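You operate a simulated robot arm through the tools that you are given. There is no shell and no other tool. Be economical: measure what you need, move in short steps, check, and stop when the job is done.

You are at the controls of a simulated robot arm. One attempt, no reset.

## Task
Lock the cabinet off with the red padlock.
Fine: heating and pump to 0, then the main switch off; the padlock hangs on the steel peg under it.

The check looks at the end state, three seconds after you hand in, the way a careful person would. Anything else that was tipped, shoved, dropped, spilled or broken makes it a failure.

## Robot
A 6-joint arm with a two-finger gripper, hanging from a carriage that runs on a gantry, over the field with the corners [-1018, 1265], [-1020, -115], [1080, -118], [1082, 1262] (x, y) and turns from -389 to 299 degrees about z. Base frame: it is fixed where the carriage stands at the start and does not move with it; the origin is on the floor, on the carriage's upright axis, x ahead of it, y to its left, z up. Readings come in mm, degrees, newtons and seconds.
With the tool pointing down near the work surface it reaches from about 100 to 580 mm from the robot's upright axis, wherever it stands. Its first joint turns from -166.0 to 166.0 degrees. Places, roughly: heating switch [500, -400, 1100]; lower mushroom button [500, 0, 1100]; main switch [800, 200, 1400]; steel peg under the main switch [800, 200, 1300]; water pump switch [500, -300, 1100]; zone four knob [-500, 400, 600]; zone one knob [-500, -300, 600]; zone three knob [-500, 200, 600]; zone two knob [-500, 0, 600]. Payload 2.45 kg.
The tool frame sits at the grasp point between the pads (the TCP): z along the fingers, y along the line on which they close. The tips reach 26 mm beyond it. The gripper opens to 96 mm. The gripper's body begins 69 mm behind the TCP.
Orientation is that of the tool frame in the base frame, as a unit quaternion [x, y, z, w]. With the fingers straight down and closing along the base's y, the tool's x points along the base's -x, its y along +y and its z along -z.

## Interface
- The arm moves only by the tool play_rows. Its argument "increments" is one flat list of numbers, 7 for each row, row after row: the shift along the tool's x, y, z in units of 150 mm (1.0 is 150 mm), then the turn, a rotation vector about the tool's x, y, z in units of 60 degrees (1.0 is 60 degrees), then the opening in per cent of the stroke, from 0 (shut) to 100 (fully open). In form: [dx, dy, dz, ax, ay, az, gripper, dx, dy, dz, ax, ay, az, gripper, ...]. A call has 1 to 20 rows; each row is the pose to reach, as a shift and turn from the pose commanded when the call began, along the tool's axes at that moment. A call with a number of a shift or a turn outside -1 to 1 is refused whole. Rows are played at 5 a second. More than 50 mm and 8.6 degrees between two rows, or a gripper value outside its range, and nothing of the call is played. A pose out of reach is approached as far as the arm can. The call stops where the force on the tool passes 40 N (or 10 N more than at its start, if that is more) or the arm is blocked; 0.2 s more then pass. The fingers move at their own pace and stop on an object; they squeeze with about 35 N. The grip force told is the motor's: it shows also when the fingers shut on nothing. Time passes only in rows, and 0.2 s behind the last, so rows that repeat a pose let the fingers close. It gives the time, the measured TCP pose, the force on the tool (base axes), the opening and the grip force at its end, in the units of the frame above (readings bear some noise), with the torque about the TCP (base axes, N m) and any sound that the robot's microphone picked up, and new pictures: "pictures" is both (left out), scene, wrist or none.
- Cameras (640 x 400 px; columns grow to the right, rows downward): "scene" is now at [247.6, 24.6, 1822.6]; the picture's right is [0.16, -0.99, 0.00], its down [-0.92, -0.15, -0.36] and it looks along [0.36, 0.06, -0.93] (base axes); focal length 214 px, centre (320, 200). "wrist" rides on the gripper at [82, 3, -98] in the tool frame; the picture's right is [-0.04, 1.00, 0.00], its down [-0.73, -0.03, -0.68] and it looks along [-0.68, -0.03, 0.73] (tool axes); focal length 256 px, centre (320, 200). There is no depth. A picture from a camera that has moved, and an enlarged one, comes with that camera's place and axes in the base frame and with its lens. The place of the scene camera against the robot may be out by one fixed shift of up to 25 mm in any direction.
- slide_trunk(by): slides the trunk up (or, below 0, down) by that many mm; the arm and the scene camera ride with it, the base frame stays. It gives what a move gives, with no picture.
- roll_base(legs): drives the robot by 1 to 6 legs, each [ahead, left, turn to the left] in mm, mm and degrees, along the robot's own axes; the way and the turn of a leg run together, so that a leg with both is an arc; at most 1500 mm and 180 degrees a leg. The arm and the cameras ride along, it lands a little off, and it stops where it bumps. It keeps to its track: a leg is cut to what the track allows. It gives what a move gives, and a new picture of the scene camera.
- pan_tilt(pan, tilt): turns the head with the scene camera to pan (to the left, within 155 degrees either way) and tilt (down, from -29 to 69), counted from straight ahead of the robot. It gives what a move gives, and a new picture of the scene camera.
- enlarge(camera, box): a new picture of the part [left, top, right, bottom] of that camera's present view, enlarged. It takes no simulated time.
- close_job(): hands the job in; it is judged then, once.

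Work in short steps. Places have to be worked out from the pictures, the camera data and where the tool is seen: move nearer, look again, correct. Check each grasp and each placing, and mend what went wrong. You have 120 turns and 260 pictures in all, those below and enlarged ones among them. Open the gripper and draw the arm clear of the work before you hand the job in, unless the task says otherwise; then end with one line.

The tools are called after ">>>" as name(argument=value, ...) on one line, values as JSON. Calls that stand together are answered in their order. play_rows: Moves the arm, as the interface text tells. Its arguments: {"type":"object","properties":{"increments":{"type":"array","items":{"type":"number"}},"pictures":{"type":"string","enum":["both","scene","wrist","none"]}},"required":["increments"]} The other tools are called the same way: slide_trunk (by) slides the trunk up or down; roll_base (legs) drives the base; pan_tilt (pan, tilt) turns the head that bears the scene camera; enlarge (camera, box) takes an enlarged picture of a part of a camera's view; close_job () hands the job in.

At the start:

```text
t: 0.0
tcp_pos: [464.4, -78.0, 1000.0]
tool_rot: [0.0, 1.0, 0.001, 0.0]
contact_force: [0.0, 0.1, -0.8]
moment: [0.0, 0.0, 0.01]
gripper_width: 96.2
grip_force: 0.0
trunk travel left (down, up): [-550.0, 52.0]
robot x, y, heading: [4.6, -0.8, -0.3]
head pan, tilt: [9.1, 68.8]
```

scene: 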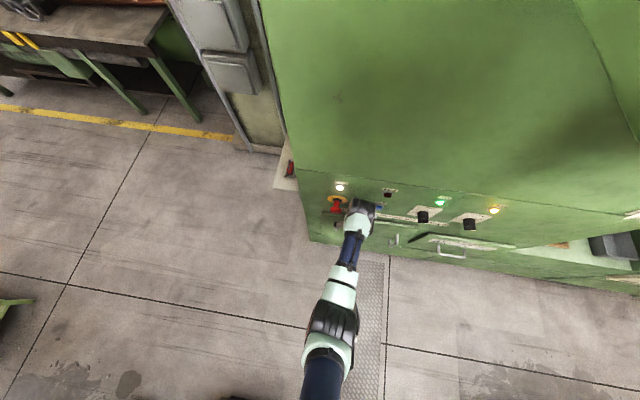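
wrist: 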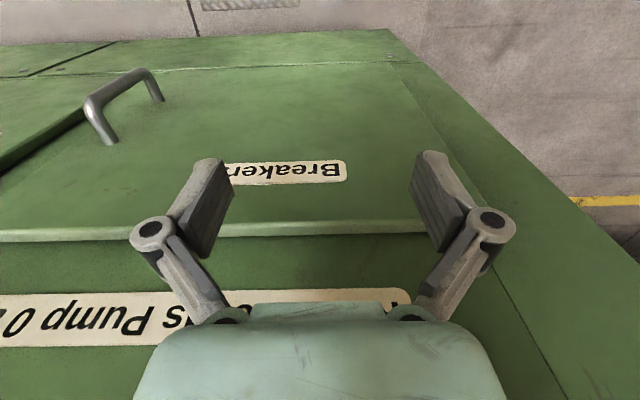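

The scene shows a green cabinet ahead with knobs, a mushroom button, and something on the wall to the left. I look around with the head first.

>>> pan_tilt(pan=0, tilt=40)

>>> pan_tilt(pan=60, tilt=40)

>>> pan_tilt(pan=-60, tilt=40)

>>> pan_tilt(pan=150, tilt=40)

>>> pan_tilt(pan=-140, tilt=40)

```text
t: 0.9
tcp_pos: [463.9, -77.2, 1000.6]
tool_rot: [0.0, 1.0, 0.0, -0.001]
contact_force: [-0.2, -0.8, 0.3]
moment: [-0.04, -0.02, -0.02]
gripper_width: 95.9
grip_force: 0.0
trunk travel left (down, up): [-550.0, 52.0]
robot x, y, heading: [0.3, -2.7, -0.0]
head pan, tilt: [0.0, 40.0]
camera scene: at [277.4, 15.7, 1858.6], right [0.0, -1.0, 0.0], down [-0.64, 0.0, -0.77], along [0.77, 0.0, -0.64], focal length 214 px, centre (320, 200)
```

scene: 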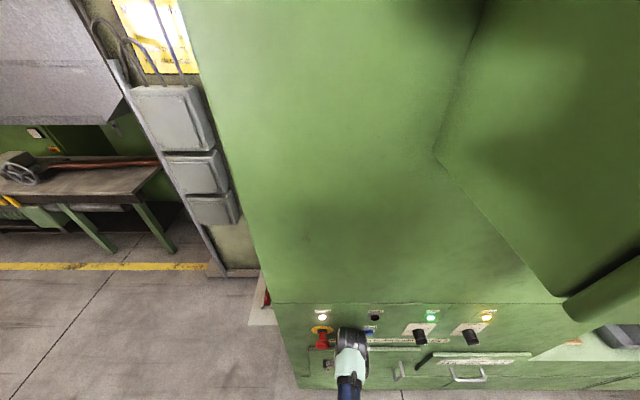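

```text
t: 2.2
tcp_pos: [464.7, -77.9, 999.8]
tool_rot: [0.0, 1.0, -0.001, 0.0]
contact_force: [0.1, -0.1, 0.0]
moment: [0.01, -0.01, 0.01]
gripper_width: 95.9
grip_force: 0.0
trunk travel left (down, up): [-550.0, 52.0]
robot x, y, heading: [0.8, 5.1, 0.3]
head pan, tilt: [60.0, 40.0]
camera scene: at [235.0, 89.3, 1858.7], right [0.87, -0.5, 0.0], down [-0.32, -0.56, -0.77], along [0.38, 0.66, -0.64], focal length 214 px, centre (320, 200)
```

scene: 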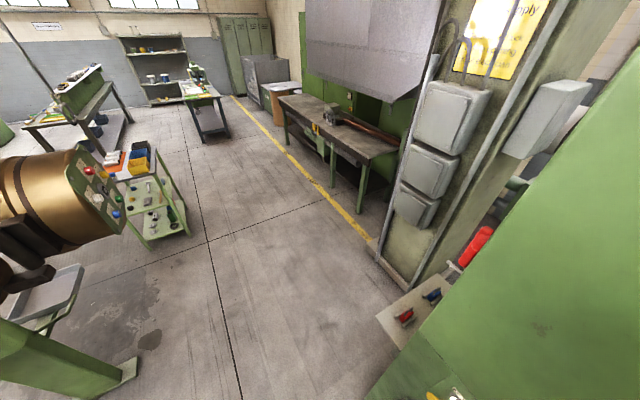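

```text
t: 4.2
tcp_pos: [464.4, -78.5, 999.7]
tool_rot: [0.0, 1.0, 0.0, 0.0]
contact_force: [0.6, -0.1, 0.2]
moment: [0.01, 0.03, -0.02]
gripper_width: 96.0
grip_force: 0.0
trunk travel left (down, up): [-550.0, 52.0]
robot x, y, heading: [-3.9, 0.0, 0.2]
head pan, tilt: [-60.0, 40.0]
camera scene: at [234.9, -57.9, 1858.7], right [-0.87, -0.5, 0.0], down [-0.32, 0.56, -0.77], along [0.38, -0.66, -0.64], focal length 214 px, centre (320, 200)
```

scene: 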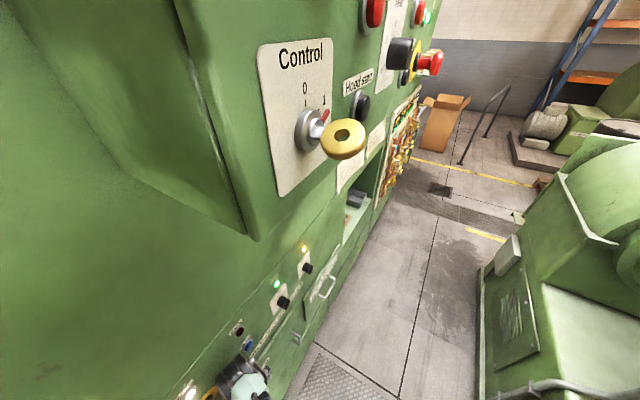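

```text
t: 7.3
tcp_pos: [463.6, -78.0, 999.8]
tool_rot: [0.0, 1.0, 0.0, 0.0]
contact_force: [0.0, 0.4, 0.4]
moment: [0.01, -0.04, 0.02]
gripper_width: 96.2
grip_force: 0.1
trunk travel left (down, up): [-550.0, 52.0]
robot x, y, heading: [1.3, 0.7, -0.0]
head pan, tilt: [150.0, 40.0]
camera scene: at [118.8, 58.2, 1858.7], right [0.5, 0.87, 0.0], down [0.56, -0.32, -0.77], along [-0.66, 0.38, -0.64], focal length 214 px, centre (320, 200)
```

scene: 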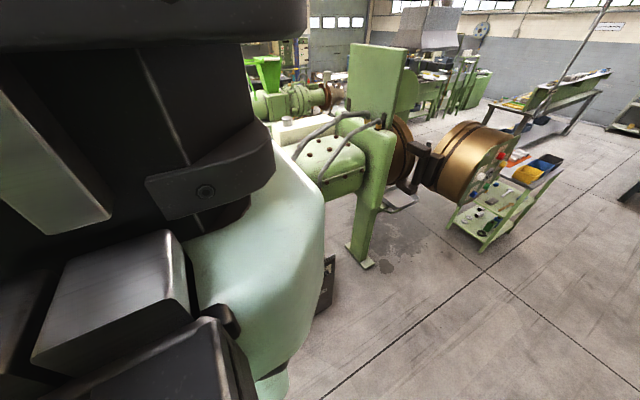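

```text
t: 11.2
tcp_pos: [463.6, -77.3, 1000.2]
tool_rot: [0.0, 1.0, 0.0, -0.001]
contact_force: [0.4, 0.5, 0.7]
moment: [0.0, -0.01, -0.01]
gripper_width: 95.9
grip_force: 0.0
trunk travel left (down, up): [-550.0, 52.0]
robot x, y, heading: [2.4, 3.6, -0.0]
head pan, tilt: [-140.0, 40.0]
camera scene: at [127.3, -39.0, 1858.7], right [-0.64, 0.77, 0.0], down [0.49, 0.41, -0.77], along [-0.59, -0.49, -0.64], focal length 214 px, centre (320, 200)
```

scene: 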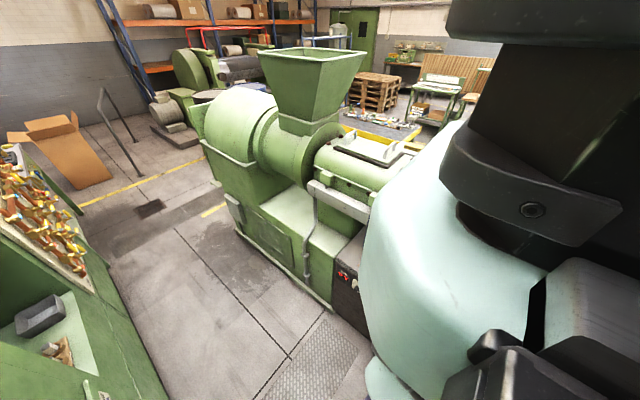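

Red handle and a shelf with red and blue items lie left of the cabinet. I turn back and zoom there.

>>> pan_tilt(pan=45, tilt=45)

>>> enlarge(camera="scene", box=[260, 140, 500, 290])

```text
t: 14.0
tcp_pos: [465.0, -77.1, 999.5]
tool_rot: [0.0, 1.0, 0.0, 0.0]
contact_force: [0.1, -0.2, -0.2]
moment: [-0.03, 0.01, -0.03]
gripper_width: 96.0
grip_force: 0.0
trunk travel left (down, up): [-550.0, 52.0]
robot x, y, heading: [-0.3, -0.1, 0.1]
head pan, tilt: [45.0, 45.0]
camera scene: at [249.9, 73.2, 1851.4], right [0.71, -0.71, 0.0], down [-0.5, -0.5, -0.71], along [0.5, 0.5, -0.71], focal length 214 px, centre (320, 200)
```

scene: 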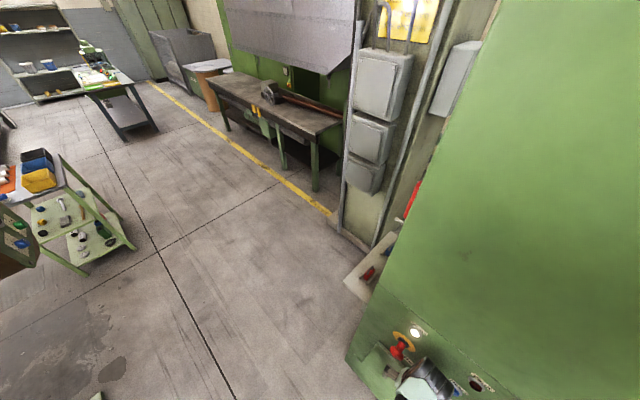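

```text
2.67 times, centred on (380, 215) of scene
camera zoom: at [249.9, 73.2, 1851.4], right [0.71, -0.71, 0.0], down [-0.5, -0.5, -0.71], along [0.5, 0.5, -0.71], focal length 572 px, centre (160, 160)
```

zoom: 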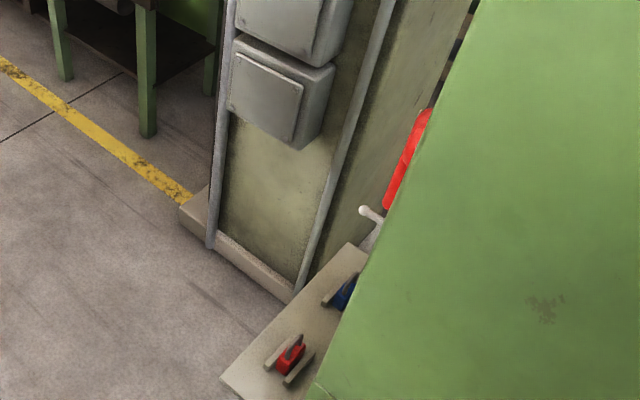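

Padlocks sit on a tray at the cabinet's left side, behind its edge, near the red main switch. First I study the front panel knobs.

>>> pan_tilt(pan=-20, tilt=60)

>>> enlarge(camera="scene", box=[200, 120, 440, 270])

```text
t: 15.3
tcp_pos: [463.8, -77.8, 1000.3]
tool_rot: [-0.001, 1.0, 0.0, 0.0]
contact_force: [0.8, -0.3, 0.6]
moment: [0.02, -0.03, 0.0]
gripper_width: 95.9
grip_force: 0.1
trunk travel left (down, up): [-550.0, 52.0]
robot x, y, heading: [2.4, 0.5, 0.1]
head pan, tilt: [-20.0, 60.0]
camera scene: at [255.1, -7.1, 1832.0], right [-0.34, -0.94, 0.0], down [-0.81, 0.3, -0.5], along [0.47, -0.17, -0.87], focal length 214 px, centre (320, 200)
```

scene: 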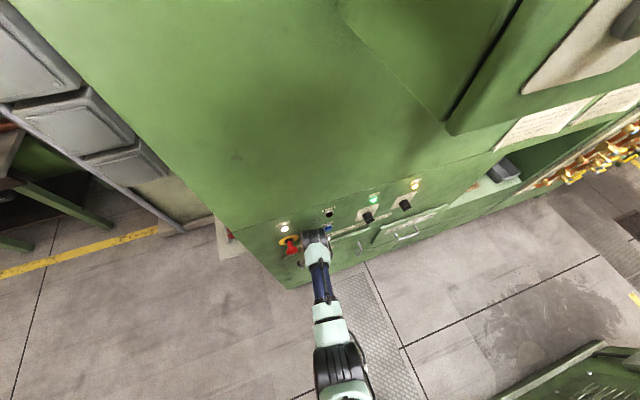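

```text
2.67 times, centred on (320, 195) of scene
camera zoom: at [255.1, -7.1, 1832.0], right [-0.34, -0.94, 0.0], down [-0.81, 0.3, -0.5], along [0.47, -0.17, -0.87], focal length 572 px, centre (320, 213)
```

zoom: 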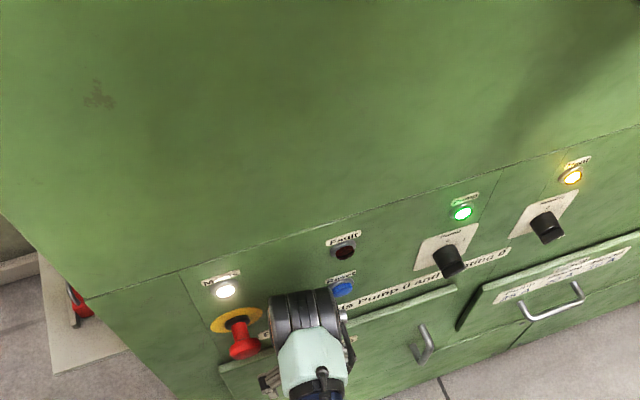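

Knobs appear near (525,-285,1100) and (530,-450,1100). I back the carriage off so I can turn the tool horizontal safely.

>>> roll_base(legs=[[-300, -100, 0]])

>>> play_rows(increments=[0, 0, 0, 0, -0.14, 0, 100, 0, 0, 0, 0, -0.28, 0, 100, 0, 0, 0, 0, -0.42, 0, 100, 0, 0, 0, 0, -0.56, 0, 100, 0, 0, 0, 0, -0.7, 0, 100, 0, 0, 0, 0, -0.75, 0, 100], pictures="none")

>>> play_rows(increments=[0, 0, 0, 0, -0.14, 0, 100, 0, 0, 0, 0, -0.28, 0, 100, 0, 0, 0, 0, -0.42, 0, 100, 0, 0, 0, 0, -0.56, 0, 100, 0, 0, 0, 0, -0.7, 0, 100, 0, 0, 0, 0, -0.75, 0, 100])

```text
t: 17.5
tcp_pos: [162.9, -176.0, 1000.0]
tool_rot: [-0.002, 1.0, 0.0, -0.001]
contact_force: [-0.1, -0.2, -0.1]
moment: [-0.01, 0.03, 0.02]
gripper_width: 95.9
grip_force: 0.0
trunk travel left (down, up): [-550.0, 52.0]
robot x, y, heading: [-298.9, -103.3, 0.1]
head pan, tilt: [-20.0, 60.0]
camera scene: at [-45.6, -106.7, 1832.0], right [-0.34, -0.94, 0.0], down [-0.81, 0.29, -0.5], along [0.47, -0.17, -0.87], focal length 214 px, centre (320, 200)
```

scene: 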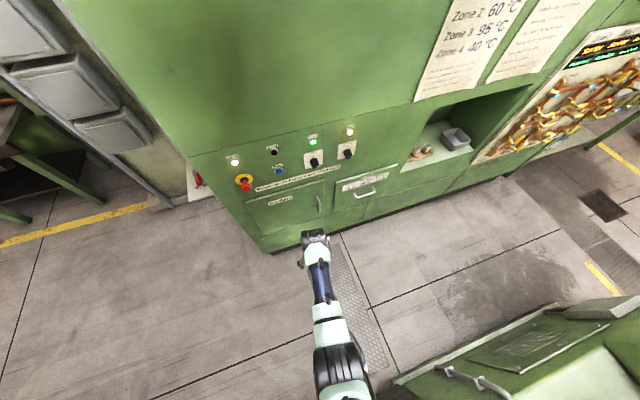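

```text
t: 18.9
tcp_pos: [162.5, -177.1, 1000.6]
tool_rot: [-0.001, 0.924, 0.0, 0.383]
contact_force: [0.0, 0.0, 0.0]
moment: [0.0, 0.02, -0.01]
gripper_width: 95.9
grip_force: 0.1
trunk travel left (down, up): [-550.0, 52.0]
robot x, y, heading: [-303.3, -97.7, 0.2]
head pan, tilt: [-20.0, 60.0]
```

```text
t: 20.3
tcp_pos: [163.9, -175.9, 1000.2]
tool_rot: [-0.002, 0.707, 0.002, 0.707]
contact_force: [0.0, 0.7, -0.5]
moment: [-0.01, -0.03, 0.02]
gripper_width: 96.0
grip_force: 0.0
trunk travel left (down, up): [-550.0, 52.0]
robot x, y, heading: [-297.3, -99.0, -0.0]
head pan, tilt: [-20.0, 60.0]
camera scene: at [-45.6, -106.7, 1832.0], right [-0.34, -0.94, 0.0], down [-0.82, 0.29, -0.5], along [0.47, -0.17, -0.87], focal length 214 px, centre (320, 200)
camera wrist: at [65.1, -172.9, 917.4], right [0.0, 1.0, 0.04], down [-0.68, -0.03, 0.73], along [0.73, -0.02, 0.68], focal length 256 px, centre (320, 200)
```

scene: 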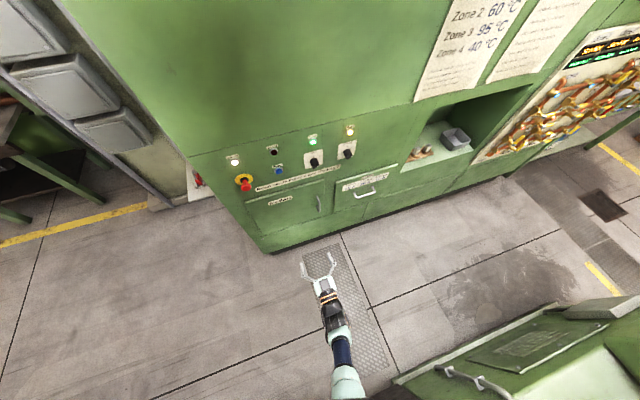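
wrist: 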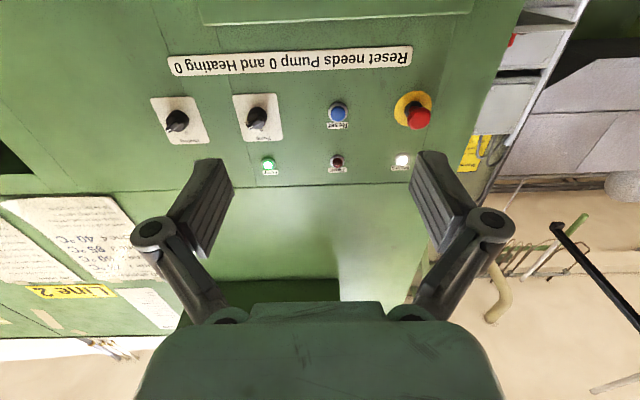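

The wrist camera now sees the panel (upside down). I enlarge the knobs to read their scales.

>>> enlarge(camera="wrist", box=[140, 80, 300, 180])

>>> enlarge(camera="scene", box=[220, 110, 380, 210])

```text
4.00 times, centred on (220, 130) of wrist
camera zoom: at [65.1, -172.9, 917.4], right [0.0, 1.0, 0.04], down [-0.68, -0.03, 0.73], along [0.73, -0.02, 0.68], focal length 1024 px, centre (720, 480)
```

zoom: 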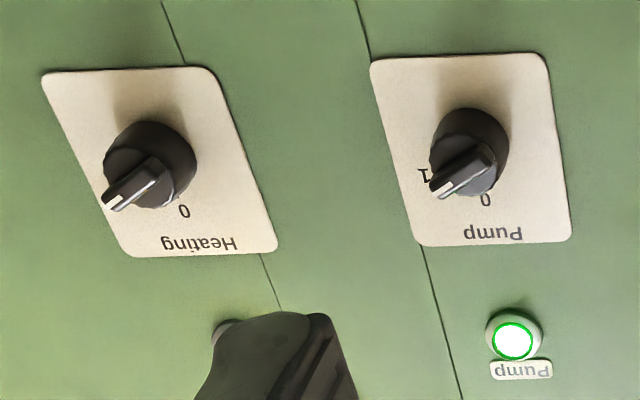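

```text
4.00 times, centred on (300, 160) of scene
camera zoom: at [-45.6, -106.7, 1832.0], right [-0.34, -0.94, 0.0], down [-0.82, 0.29, -0.5], along [0.47, -0.17, -0.87], focal length 858 px, centre (400, 360)
```

zoom: 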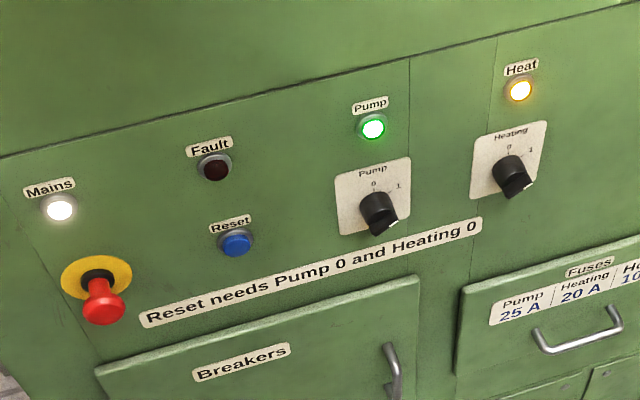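

Both knobs have a ridge pointing to 1, about 45° clockwise of 0 (up). I estimate heating at (~520,-451,1129), pump at (~520,-297,1128). I shift the arm right and up before driving closer.

>>> play_rows(increments=[-0.14, -0.16, -0.1, 0, 0, 0, 100, -0.28, -0.32, -0.2, 0, 0, 0, 100, -0.42, -0.48, -0.3, 0, 0, 0, 100, -0.56, -0.64, -0.4, 0, 0, 0, 100, -0.7, -0.8, -0.5, 0, 0, 0, 100, -0.84, -1.0, -0.6, 0, 0, 0, 100], pictures="none")

>>> play_rows(increments=[0, -0.25, -0.1, 0, 0, 0, 100, 0, -0.5, -0.2, 0, 0, 0, 100, 0, -0.75, -0.2, 0, 0, 0, 100], pictures="scene")

```text
t: 21.7
tcp_pos: [75.0, -325.9, 1126.0]
tool_rot: [-0.002, 0.707, 0.002, 0.707]
contact_force: [-0.3, 0.7, -0.3]
moment: [-0.04, 0.01, -0.03]
gripper_width: 96.0
grip_force: 0.0
trunk travel left (down, up): [-550.0, 52.0]
robot x, y, heading: [-302.0, -104.7, 0.1]
head pan, tilt: [-20.0, 60.0]
```

```text
t: 22.5
tcp_pos: [45.4, -439.0, 1124.4]
tool_rot: [-0.001, 0.707, 0.002, 0.707]
contact_force: [0.1, 0.8, 0.1]
moment: [0.01, -0.05, -0.07]
gripper_width: 95.8
grip_force: 0.0
trunk travel left (down, up): [-550.0, 52.0]
robot x, y, heading: [-302.0, -101.2, 0.4]
head pan, tilt: [-20.0, 60.0]
camera scene: at [-45.6, -106.6, 1831.9], right [-0.34, -0.94, 0.0], down [-0.82, 0.29, -0.5], along [0.47, -0.17, -0.87], focal length 214 px, centre (320, 200)
```

scene: 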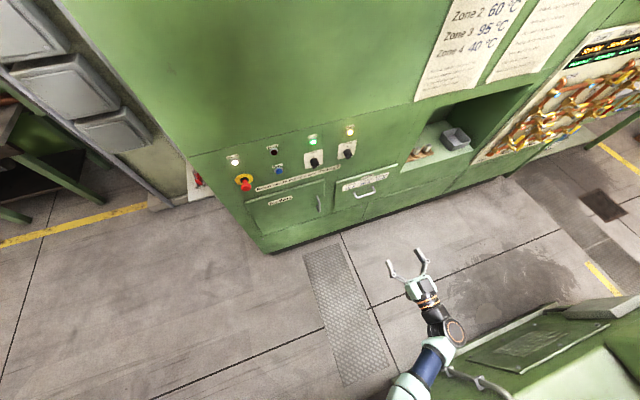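

The way ahead is clear. I drive ahead about 320 mm and look with both cameras.

>>> roll_base(legs=[[320, 0, 0]])

>>> play_rows(increments=[0, 0, 0, 0, 0, 0.14, 100, 0, 0, 0, 0, 0, 0.28, 100, 0, 0, 0, 0, 0, 0.42, 100, 0, 0, 0, 0, 0, 0.56, 100, 0, 0, 0, 0, 0, 0.7, 100, 0, 0, 0, 0, 0, 0.75, 100], pictures="wrist")

```text
t: 24.6
tcp_pos: [368.6, -437.5, 1125.5]
tool_rot: [-0.001, 0.707, 0.001, 0.707]
contact_force: [-0.2, -0.1, -0.2]
moment: [0.01, 0.02, -0.01]
gripper_width: 96.1
grip_force: 0.0
trunk travel left (down, up): [-550.0, 52.0]
robot x, y, heading: [24.4, -99.3, 0.2]
head pan, tilt: [-20.0, 60.0]
camera scene: at [276.0, -105.3, 1831.9], right [-0.34, -0.94, 0.0], down [-0.82, 0.29, -0.5], along [0.47, -0.17, -0.87], focal length 214 px, centre (320, 200)
```

scene: 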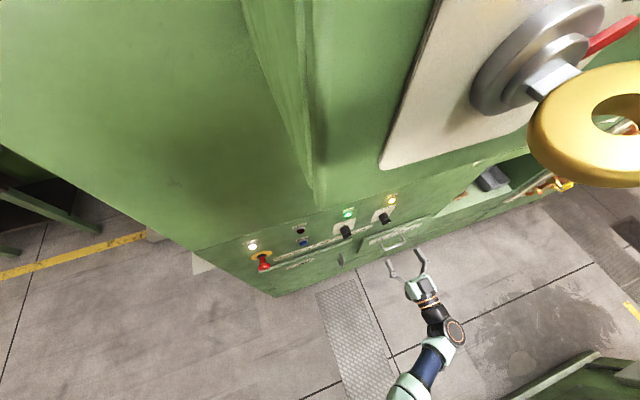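

```text
t: 26.0
tcp_pos: [366.8, -438.7, 1124.7]
tool_rot: [0.27, 0.654, 0.272, 0.653]
contact_force: [-0.2, 0.1, 0.3]
moment: [-0.01, 0.02, 0.04]
gripper_width: 96.2
grip_force: 0.1
trunk travel left (down, up): [-550.0, 52.0]
robot x, y, heading: [23.9, -101.4, 0.2]
head pan, tilt: [-20.0, 60.0]
camera wrist: at [269.9, -377.4, 1069.3], right [0.0, 0.68, 0.74], down [-0.68, -0.54, 0.5], along [0.74, -0.5, 0.46], focal length 256 px, centre (320, 200)
```

wrist: 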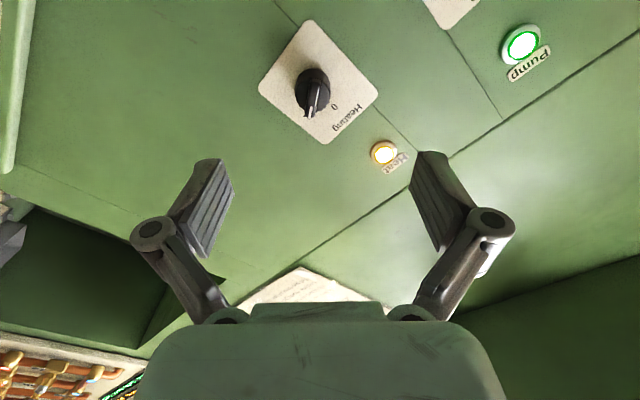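

The knob's ridge appears nearly aligned with the tool's vertical image axis now. I enlarge to refine angle and place.

>>> enlarge(camera="wrist", box=[240, 30, 400, 130])

```text
4.00 times, centred on (320, 80) of wrist
camera zoom: at [269.9, -377.4, 1069.3], right [0.0, 0.68, 0.74], down [-0.68, -0.54, 0.5], along [0.74, -0.5, 0.46], focal length 1024 px, centre (320, 680)
```

zoom: 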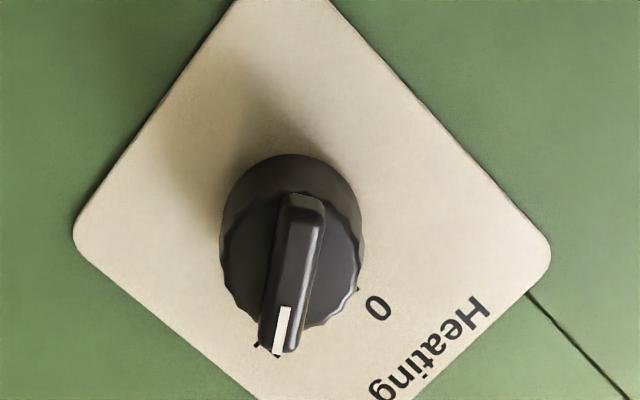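

Intersecting two views gives the heating ridge at about (533,-456,1132), with the ridge about 60° from up. I turn 15° more and approach to about 20 mm short.

>>> play_rows(increments=[-0.03, -0.01, 0.2, 0, 0, 0.06, 60, -0.06, -0.02, 0.4, 0, 0, 0.12, 60, -0.09, -0.04, 0.6, 0, 0, 0.18, 60, -0.113, -0.047, 0.74, 0, 0, 0.25, 60, -0.113, -0.047, 0.74, 0, 0, 0.25, 60], pictures="wrist")

>>> enlarge(camera="wrist", box=[220, 60, 420, 185])

```text
t: 27.2
tcp_pos: [479.1, -454.5, 1132.6]
tool_rot: [0.353, 0.613, 0.356, 0.611]
contact_force: [-0.3, -0.7, -0.2]
moment: [0.02, -0.02, 0.02]
gripper_width: 57.8
grip_force: 0.1
trunk travel left (down, up): [-550.0, 52.0]
robot x, y, heading: [21.0, -99.2, 0.2]
head pan, tilt: [-20.0, 60.0]
camera wrist: at [381.1, -381.2, 1094.0], right [0.0, 0.46, 0.89], down [-0.68, -0.65, 0.34], along [0.74, -0.6, 0.32], focal length 256 px, centre (320, 200)
```

wrist: 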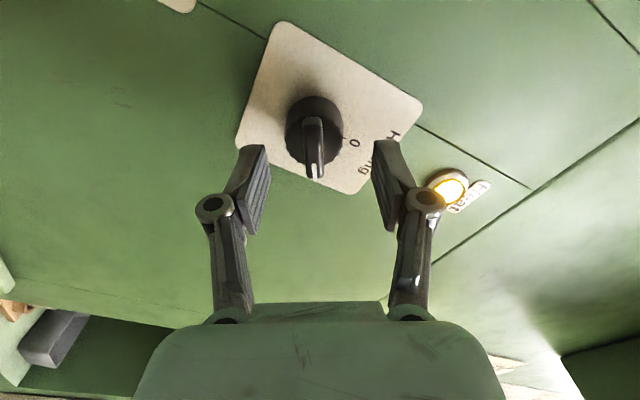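

```text
3.20 times, centred on (320, 122) of wrist
camera zoom: at [381.1, -381.2, 1094.0], right [0.0, 0.46, 0.89], down [-0.68, -0.65, 0.34], along [0.74, -0.6, 0.32], focal length 819 px, centre (320, 448)
```

zoom: 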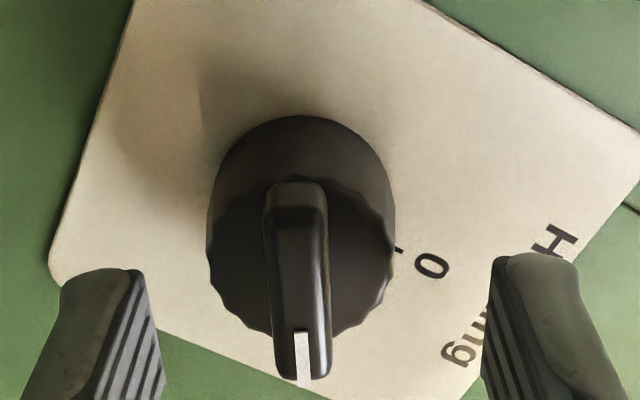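

Ridge aligned; it sits about 5 mm toward tool −y and 4 mm toward −x. I correct and go 22 mm in.

>>> play_rows(increments=[-0.013, -0.017, 0.05, 0, 0, 0, 45, -0.027, -0.033, 0.1, 0, 0, 0, 45, -0.027, -0.033, 0.15, 0, 0, 0, 45], pictures="wrist")

>>> enlarge(camera="wrist", box=[220, 80, 420, 205])

```text
t: 28.0
tcp_pos: [501.0, -460.5, 1130.4]
tool_rot: [0.352, 0.613, 0.355, 0.612]
contact_force: [-0.4, 0.9, 0.2]
moment: [0.01, -0.01, -0.01]
gripper_width: 43.2
grip_force: 0.1
trunk travel left (down, up): [-550.0, 52.0]
robot x, y, heading: [22.1, -105.4, 0.3]
head pan, tilt: [-20.0, 60.0]
camera wrist: at [404.0, -387.7, 1091.0], right [0.0, 0.46, 0.89], down [-0.68, -0.65, 0.34], along [0.74, -0.6, 0.32], focal length 256 px, centre (320, 200)
```

wrist: 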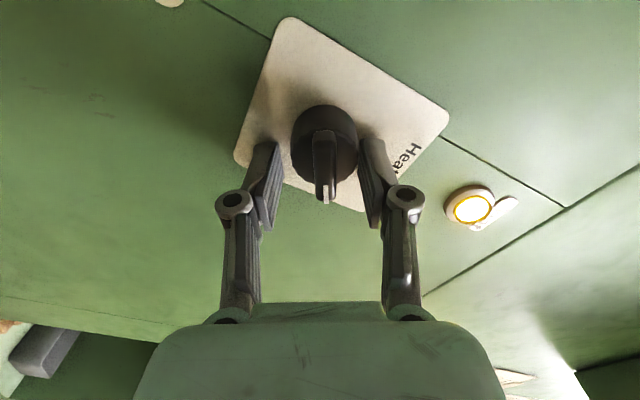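

```text
3.20 times, centred on (320, 142) of wrist
camera zoom: at [404.0, -387.7, 1091.0], right [0.0, 0.46, 0.89], down [-0.68, -0.65, 0.34], along [0.74, -0.6, 0.32], focal length 819 px, centre (320, 384)
```

zoom: 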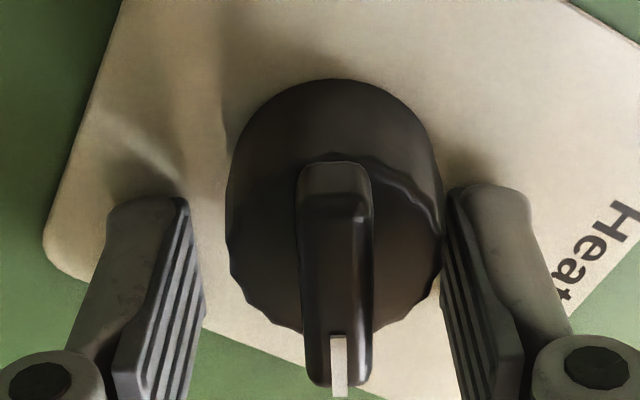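

Tips look level with the knob's face, the ridge about 3 mm to the right of mid. I correct by 2 mm and close.

>>> play_rows(increments=[0, 0.014, 0.0, 0, 0, 0, 20, 0, 0.014, 0.0, 0, 0, 0, 0, 0, 0.014, 0.0, 0, 0, 0, 0, 0, 0.014, 0.0, 0, 0, 0, 0], pictures="wrist")

>>> enlarge(camera="wrist", box=[220, 80, 420, 205])

```text
t: 29.0
tcp_pos: [503.2, -460.1, 1132.1]
tool_rot: [0.352, 0.613, 0.355, 0.612]
contact_force: [-4.2, 5.0, 12.4]
moment: [0.12, -0.08, 0.43]
gripper_width: 32.4
grip_force: 45.5
trunk travel left (down, up): [-550.0, 52.0]
robot x, y, heading: [19.0, -100.5, -0.1]
head pan, tilt: [-20.0, 60.0]
camera wrist: at [404.1, -386.9, 1093.5], right [0.0, 0.47, 0.89], down [-0.68, -0.65, 0.34], along [0.74, -0.6, 0.32], focal length 256 px, centre (320, 200)
```

wrist: 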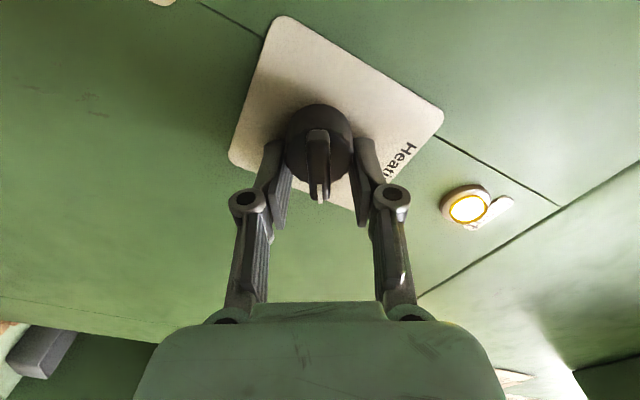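

```text
3.20 times, centred on (320, 142) of wrist
camera zoom: at [404.1, -386.9, 1093.5], right [0.0, 0.47, 0.89], down [-0.68, -0.65, 0.34], along [0.74, -0.6, 0.32], focal length 819 px, centre (320, 384)
```

zoom: 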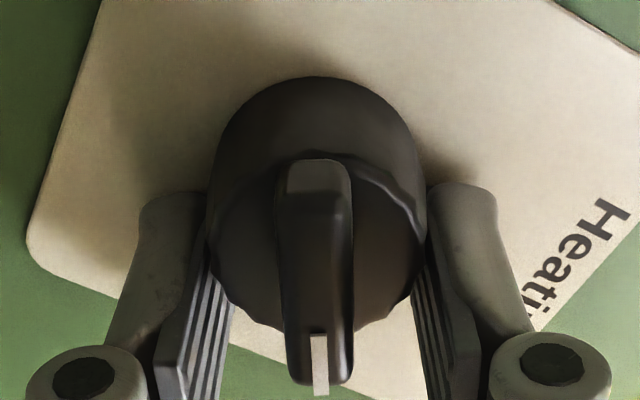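

Fingers caught the knob's cylinder (32 mm) rather than the ridge. I open, retreat 11 mm, and close on the ridge.

>>> play_rows(increments=[0, 0, 0, 0, 0, 0, 45, 0, 0, 0, 0, 0, 0, 45, 0, 0, -0.075, 0, 0, 0, 45, 0, 0, -0.075, 0, 0, 0, 20, 0, 0, -0.075, 0, 0, 0, 0, 0, 0, -0.075, 0, 0, 0, 0, 0, 0, -0.075, 0, 0, 0, 0], pictures="wrist")

>>> enlarge(camera="wrist", box=[220, 80, 420, 205])

```text
t: 30.6
tcp_pos: [489.6, -461.4, 1131.2]
tool_rot: [0.352, 0.613, 0.355, 0.612]
contact_force: [-10.7, 7.3, 16.9]
moment: [0.21, -0.39, 0.25]
gripper_width: 31.4
grip_force: 45.0
trunk travel left (down, up): [-550.0, 52.0]
robot x, y, heading: [18.5, -97.4, 0.1]
head pan, tilt: [-20.0, 60.0]
camera wrist: at [392.2, -386.8, 1093.4], right [0.0, 0.46, 0.89], down [-0.68, -0.65, 0.34], along [0.74, -0.6, 0.32], focal length 256 px, centre (320, 200)
```

wrist: 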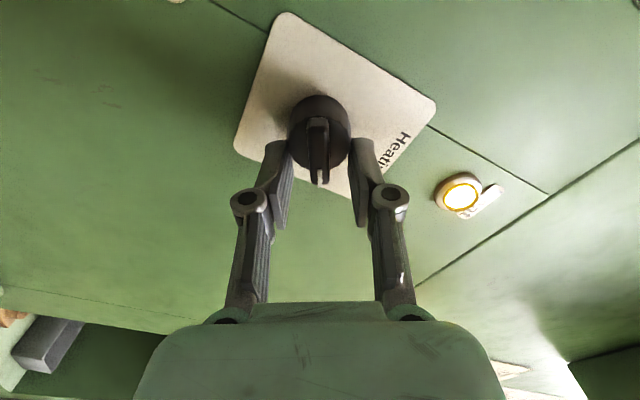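

```text
3.20 times, centred on (320, 142) of wrist
camera zoom: at [392.2, -386.8, 1093.4], right [0.0, 0.46, 0.89], down [-0.68, -0.65, 0.34], along [0.74, -0.6, 0.32], focal length 819 px, centre (320, 384)
```

zoom: 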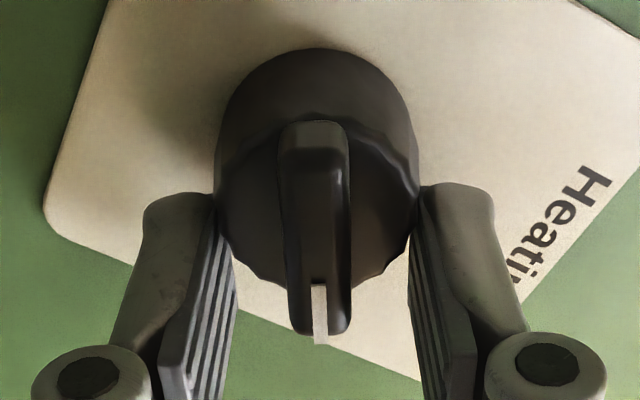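

Still on the cylinder (31 mm). Retreating another 11 mm.

>>> play_rows(increments=[0, 0, 0, 0, 0, 0, 45, 0, 0, 0, 0, 0, 0, 45, 0, 0, -0.075, 0, 0, 0, 45, 0, 0, -0.075, 0, 0, 0, 20, 0, 0, -0.075, 0, 0, 0, 0, 0, 0, -0.075, 0, 0, 0, 0, 0, 0, -0.075, 0, 0, 0, 0], pictures="wrist")

>>> enlarge(camera="wrist", box=[220, 80, 420, 205])

```text
t: 32.3
tcp_pos: [478.5, -459.2, 1131.4]
tool_rot: [0.351, 0.612, 0.357, 0.613]
contact_force: [-14.0, 7.0, 9.1]
moment: [0.12, -0.06, 0.29]
gripper_width: 9.9
grip_force: 36.6
trunk travel left (down, up): [-550.0, 52.0]
robot x, y, heading: [19.1, -97.4, 0.1]
head pan, tilt: [-20.0, 60.0]
stopped in row 7: the force on the tool passed its limit at 41 N (the readings are from after the stop); the commanded pose is now the measured one
camera wrist: at [379.5, -386.3, 1092.6], right [-0.01, 0.47, 0.89], down [-0.68, -0.66, 0.34], along [0.74, -0.6, 0.32], focal length 256 px, centre (320, 200)
```

wrist: 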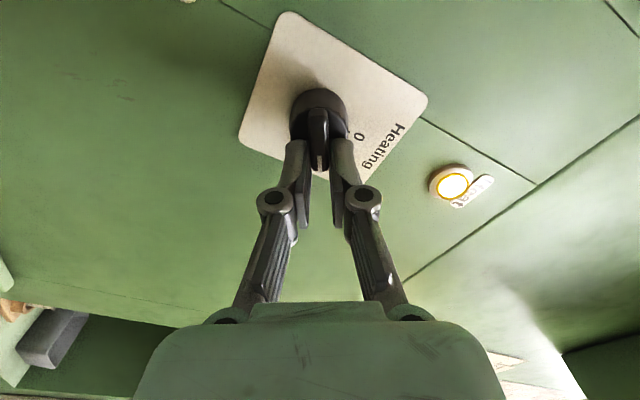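

```text
3.20 times, centred on (320, 142) of wrist
camera zoom: at [379.5, -386.3, 1092.6], right [-0.01, 0.47, 0.89], down [-0.68, -0.66, 0.34], along [0.74, -0.6, 0.32], focal length 819 px, centre (320, 384)
```

zoom: 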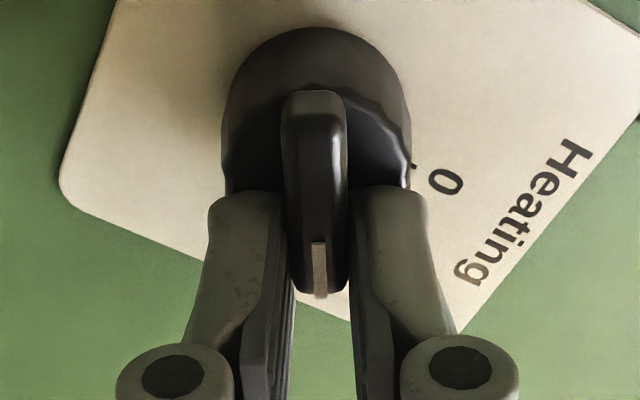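

Now the fingers hold the ridge (9.9 mm). I turn back toward 0, half way first.

>>> play_rows(increments=[0, 0, 0, 0, 0, -0.1, 0, 0, 0, 0, 0, 0, -0.2, 0, 0, 0, 0, 0, 0, -0.3, 0, 0, 0, 0, 0, 0, -0.4, 0, 0, 0, 0, 0, 0, -0.5, 0], pictures="wrist")

```text
t: 32.9
tcp_pos: [477.8, -456.1, 1133.0]
tool_rot: [0.292, 0.641, 0.303, 0.642]
contact_force: [-15.9, 8.4, 8.6]
moment: [0.15, 0.18, 0.27]
gripper_width: 9.9
grip_force: 37.6
trunk travel left (down, up): [-550.0, 52.0]
robot x, y, heading: [19.2, -100.7, 0.2]
head pan, tilt: [-20.0, 60.0]
stopped in row 2: the force on the tool passed its limit at 43 N (the readings are from after the stop); the commanded pose is now the measured one
camera wrist: at [379.5, -393.3, 1081.8], right [-0.01, 0.61, 0.79], down [-0.68, -0.59, 0.44], along [0.74, -0.53, 0.42], focal length 256 px, centre (320, 200)
```

wrist: 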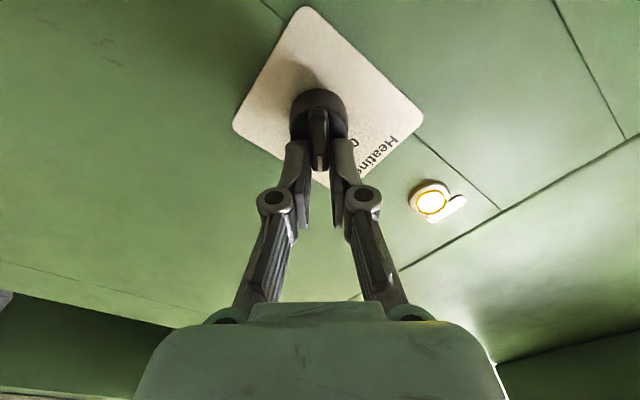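

The tool force rose because my grip is out toward the pointer end (~13 mm off the axis). I release, shift along tool +x by 13 mm and look.

>>> play_rows(increments=[0, 0, 0, 0, 0, 0, 30, 0, 0, 0, 0, 0, 0, 30, 0.085, 0, 0, 0, 0, 0, 30, 0.085, 0, 0, 0, 0, 0, 30], pictures="wrist")

>>> enlarge(camera="wrist", box=[220, 80, 420, 205])

```text
t: 33.9
tcp_pos: [478.3, -449.5, 1124.9]
tool_rot: [0.292, 0.641, 0.302, 0.642]
contact_force: [-8.6, -3.2, 3.0]
moment: [0.0, -0.06, -0.1]
gripper_width: 28.6
grip_force: 0.1
trunk travel left (down, up): [-550.0, 52.0]
robot x, y, heading: [21.6, -100.9, 0.1]
head pan, tilt: [-20.0, 60.0]
camera wrist: at [380.0, -385.1, 1073.3], right [-0.01, 0.61, 0.79], down [-0.68, -0.59, 0.45], along [0.74, -0.53, 0.42], focal length 256 px, centre (320, 200)
```

wrist: 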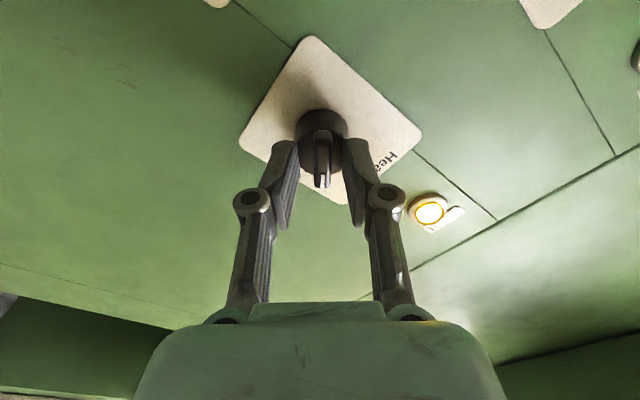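

```text
3.20 times, centred on (320, 142) of wrist
camera zoom: at [380.0, -385.1, 1073.3], right [-0.01, 0.61, 0.79], down [-0.68, -0.59, 0.45], along [0.74, -0.53, 0.42], focal length 819 px, centre (320, 384)
```

zoom: 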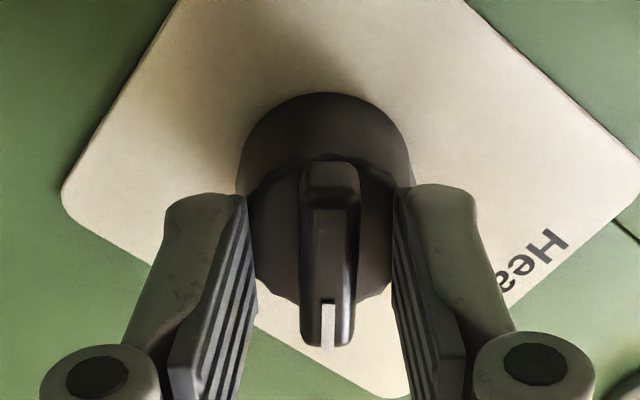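

Ridge is centred now and has stayed at this angle; light contact with the knob's face. I back 3 mm, close, and turn a bit.

>>> play_rows(increments=[0, 0, -0.02, 0, 0, 0, 30, 0, 0, -0.02, 0, 0, 0, 0, 0, 0, -0.02, 0, 0, 0, 0, 0, 0, -0.02, 0, 0, 0, 0, 0, 0, -0.02, 0, 0, -0.1, 0, 0, 0, -0.02, 0, 0, -0.2, 0, 0, 0, -0.02, 0, 0, -0.3, 0, 0, 0, -0.02, 0, 0, -0.4, 0, 0, 0, -0.02, 0, 0, -0.5, 0], pictures="wrist")

```text
t: 35.9
tcp_pos: [477.4, -449.0, 1126.1]
tool_rot: [0.116, 0.694, 0.126, 0.7]
contact_force: [3.3, 6.4, 1.8]
moment: [0.04, 0.98, 0.47]
gripper_width: 10.0
grip_force: 36.6
trunk travel left (down, up): [-550.0, 52.0]
robot x, y, heading: [20.3, -100.0, 0.2]
head pan, tilt: [-20.0, 60.0]
camera wrist: at [379.7, -417.3, 1048.3], right [-0.01, 0.93, 0.37], down [-0.68, -0.28, 0.67], along [0.73, -0.25, 0.64], focal length 256 px, centre (320, 200)
```

wrist: 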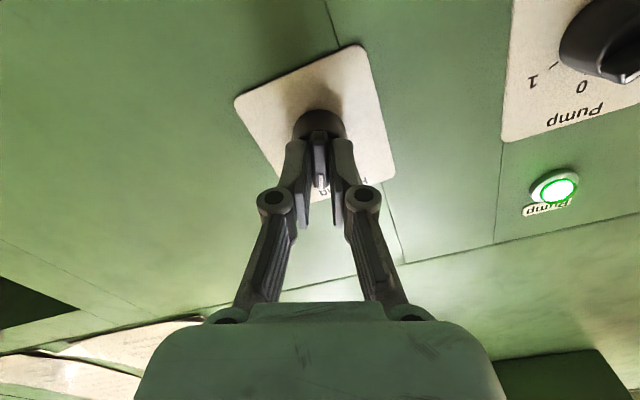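

It turns freely; about 20° left to upright. I finish the turn, then release and look.

>>> play_rows(increments=[0, 0, 0, 0, 0, -0.1, 0, 0, 0, 0, 0, 0, -0.2, 0, 0, 0, 0, 0, 0, -0.33, 0, 0, 0, 0, 0, 0, -0.33, 0], pictures="none")

>>> play_rows(increments=[0, 0, 0, 0, 0, 0, 30, 0, 0, 0, 0, 0, 0, 50, 0, 0, -0.1, 0, 0, 0, 50, 0, 0, -0.3, 0, 0, 0, 50], pictures="wrist")

>>> enlarge(camera="wrist", box=[220, 20, 540, 220])

```text
t: 36.9
tcp_pos: [478.1, -448.3, 1125.8]
tool_rot: [-0.005, 0.703, 0.004, 0.711]
contact_force: [4.0, 9.9, 1.3]
moment: [0.07, 0.79, 0.23]
gripper_width: 9.7
grip_force: 37.9
trunk travel left (down, up): [-550.0, 52.0]
robot x, y, heading: [18.2, -98.8, 0.2]
head pan, tilt: [-20.0, 60.0]
```

```text
t: 37.9
tcp_pos: [430.7, -449.7, 1125.1]
tool_rot: [-0.004, 0.704, 0.003, 0.71]
contact_force: [-0.2, 1.0, 0.0]
moment: [0.01, 0.0, 0.01]
gripper_width: 48.1
grip_force: 0.0
trunk travel left (down, up): [-550.0, 52.0]
robot x, y, heading: [24.5, -98.0, 0.7]
head pan, tilt: [-20.0, 60.0]
camera wrist: at [334.1, -446.6, 1042.5], right [-0.01, 1.0, 0.04], down [-0.69, -0.04, 0.73], along [0.73, -0.02, 0.69], focal length 256 px, centre (320, 200)
```

wrist: 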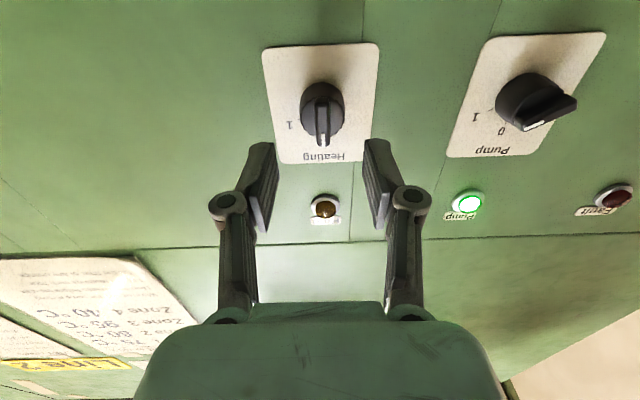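

```text
2.00 times, centred on (380, 120) of wrist
camera zoom: at [334.1, -446.6, 1042.5], right [-0.01, 1.0, 0.04], down [-0.69, -0.04, 0.73], along [0.73, -0.02, 0.69], focal length 512 px, centre (200, 360)
```

zoom: 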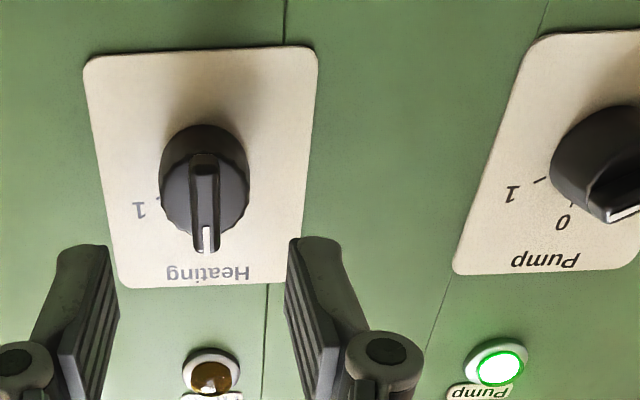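

Heating is at 0 and its lamp is off. Pump centre should be ~147 mm to +y; I move there and turn to 45° for a look.

>>> play_rows(increments=[0, 0.25, 0, 0, 0, 0.13, 50, 0, 0.5, 0, 0, 0, 0.27, 50, 0, 0.75, 0, 0, 0, 0.4, 50, 0, 0.97, 0, 0, 0, 0.53, 50, 0, 0.97, 0, 0, 0, 0.66, 50, 0, 0.97, 0, 0, 0, 0.75, 50], pictures="wrist")

>>> enlarge(camera="wrist", box=[220, 20, 420, 145])

```text
t: 39.3
tcp_pos: [428.6, -304.3, 1126.0]
tool_rot: [0.266, 0.651, 0.276, 0.655]
contact_force: [0.1, -0.3, 1.4]
moment: [0.01, 0.03, 0.01]
gripper_width: 48.1
grip_force: 0.0
trunk travel left (down, up): [-550.0, 52.0]
robot x, y, heading: [23.6, -98.1, 0.3]
head pan, tilt: [-20.0, 60.0]
camera wrist: at [331.5, -243.7, 1068.2], right [-0.01, 0.68, 0.74], down [-0.68, -0.55, 0.49], along [0.74, -0.49, 0.47], focal length 256 px, centre (320, 200)
```

wrist: 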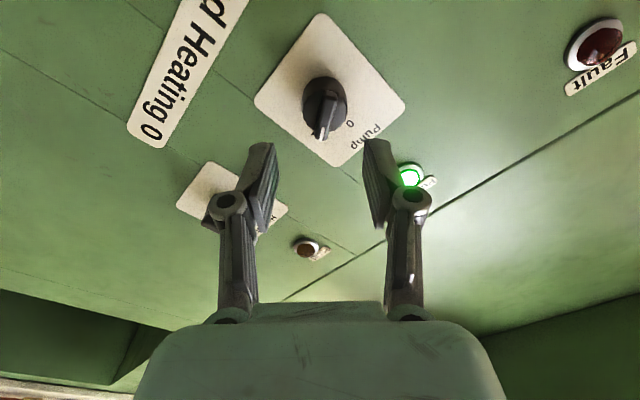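

```text
3.20 times, centred on (320, 82) of wrist
camera zoom: at [331.5, -243.7, 1068.2], right [-0.01, 0.68, 0.74], down [-0.68, -0.55, 0.49], along [0.74, -0.49, 0.47], focal length 819 px, centre (320, 576)
```

zoom: 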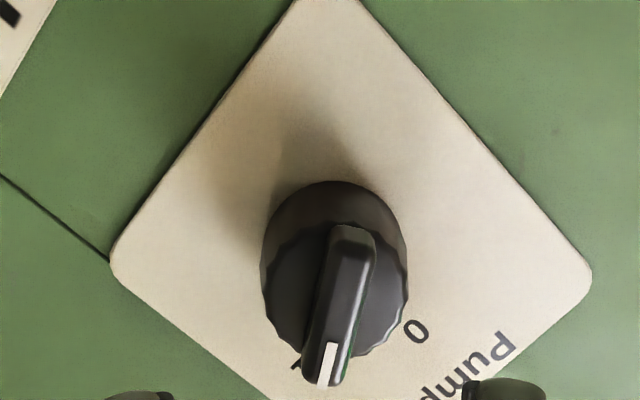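

Same angle as heating had. I correct 4 mm, turn 15° more, and move in to the ridge depth that worked (x=477).

>>> play_rows(increments=[0.013, 0.022, 0.1, 0, 0, 0.13, 40, 0.013, 0.022, 0.2, 0, 0, 0.25, 30, 0.013, 0.022, 0.315, 0, 0, 0.25, 30], pictures="wrist")

>>> enlarge(camera="wrist", box=[220, 80, 420, 205])

```text
t: 40.1
tcp_pos: [477.0, -299.3, 1126.1]
tool_rot: [0.349, 0.611, 0.359, 0.613]
contact_force: [-0.6, 0.2, 1.2]
moment: [-0.04, 0.02, -0.02]
gripper_width: 28.9
grip_force: 0.0
trunk travel left (down, up): [-550.0, 52.0]
robot x, y, heading: [22.1, -101.6, 0.6]
head pan, tilt: [-20.0, 60.0]
camera wrist: at [378.7, -226.9, 1086.2], right [-0.01, 0.46, 0.89], down [-0.67, -0.66, 0.34], along [0.74, -0.59, 0.32], focal length 256 px, centre (320, 200)
```

wrist: 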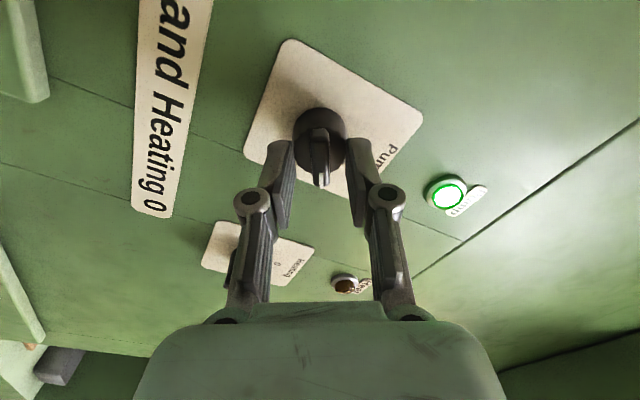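

```text
3.20 times, centred on (320, 142) of wrist
camera zoom: at [378.7, -226.9, 1086.2], right [-0.01, 0.46, 0.89], down [-0.67, -0.66, 0.34], along [0.74, -0.59, 0.32], focal length 819 px, centre (320, 384)
```

zoom: 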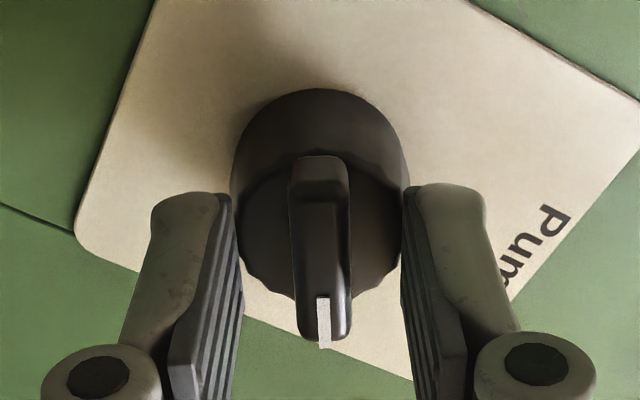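

The view matches the successful grip on the heating knob. I close and turn 60° in one go.

>>> play_rows(increments=[0, 0, 0, 0, 0, 0, 10, 0, 0, 0, 0, 0, 0, 0, 0, 0, 0, 0, 0, 0, 0, 0, 0, 0, 0, 0, -0.1, 0, 0, 0, 0, 0, 0, -0.2, 0, 0, 0, 0, 0, 0, -0.3, 0, 0, 0, 0, 0, 0, -0.4, 0, 0, 0, 0, 0, 0, -0.5, 0, 0, 0, 0, 0, 0, -0.6, 0, 0, 0, 0, 0, 0, -0.7, 0, 0, 0, 0, 0, 0, -0.8, 0, 0, 0, 0, 0, 0, -0.9, 0, 0, 0, 0, 0, 0, -1.0, 0, 0, 0, 0, 0, 0, -1.0, 0], pictures="none")

```text
t: 43.1
tcp_pos: [477.5, -297.6, 1127.1]
tool_rot: [-0.005, 0.704, 0.005, 0.711]
contact_force: [-10.5, 19.5, 15.5]
moment: [0.04, 0.04, 0.37]
gripper_width: 10.0
grip_force: 37.7
trunk travel left (down, up): [-550.0, 52.0]
robot x, y, heading: [18.9, -98.5, 0.4]
head pan, tilt: [-20.0, 60.0]
```

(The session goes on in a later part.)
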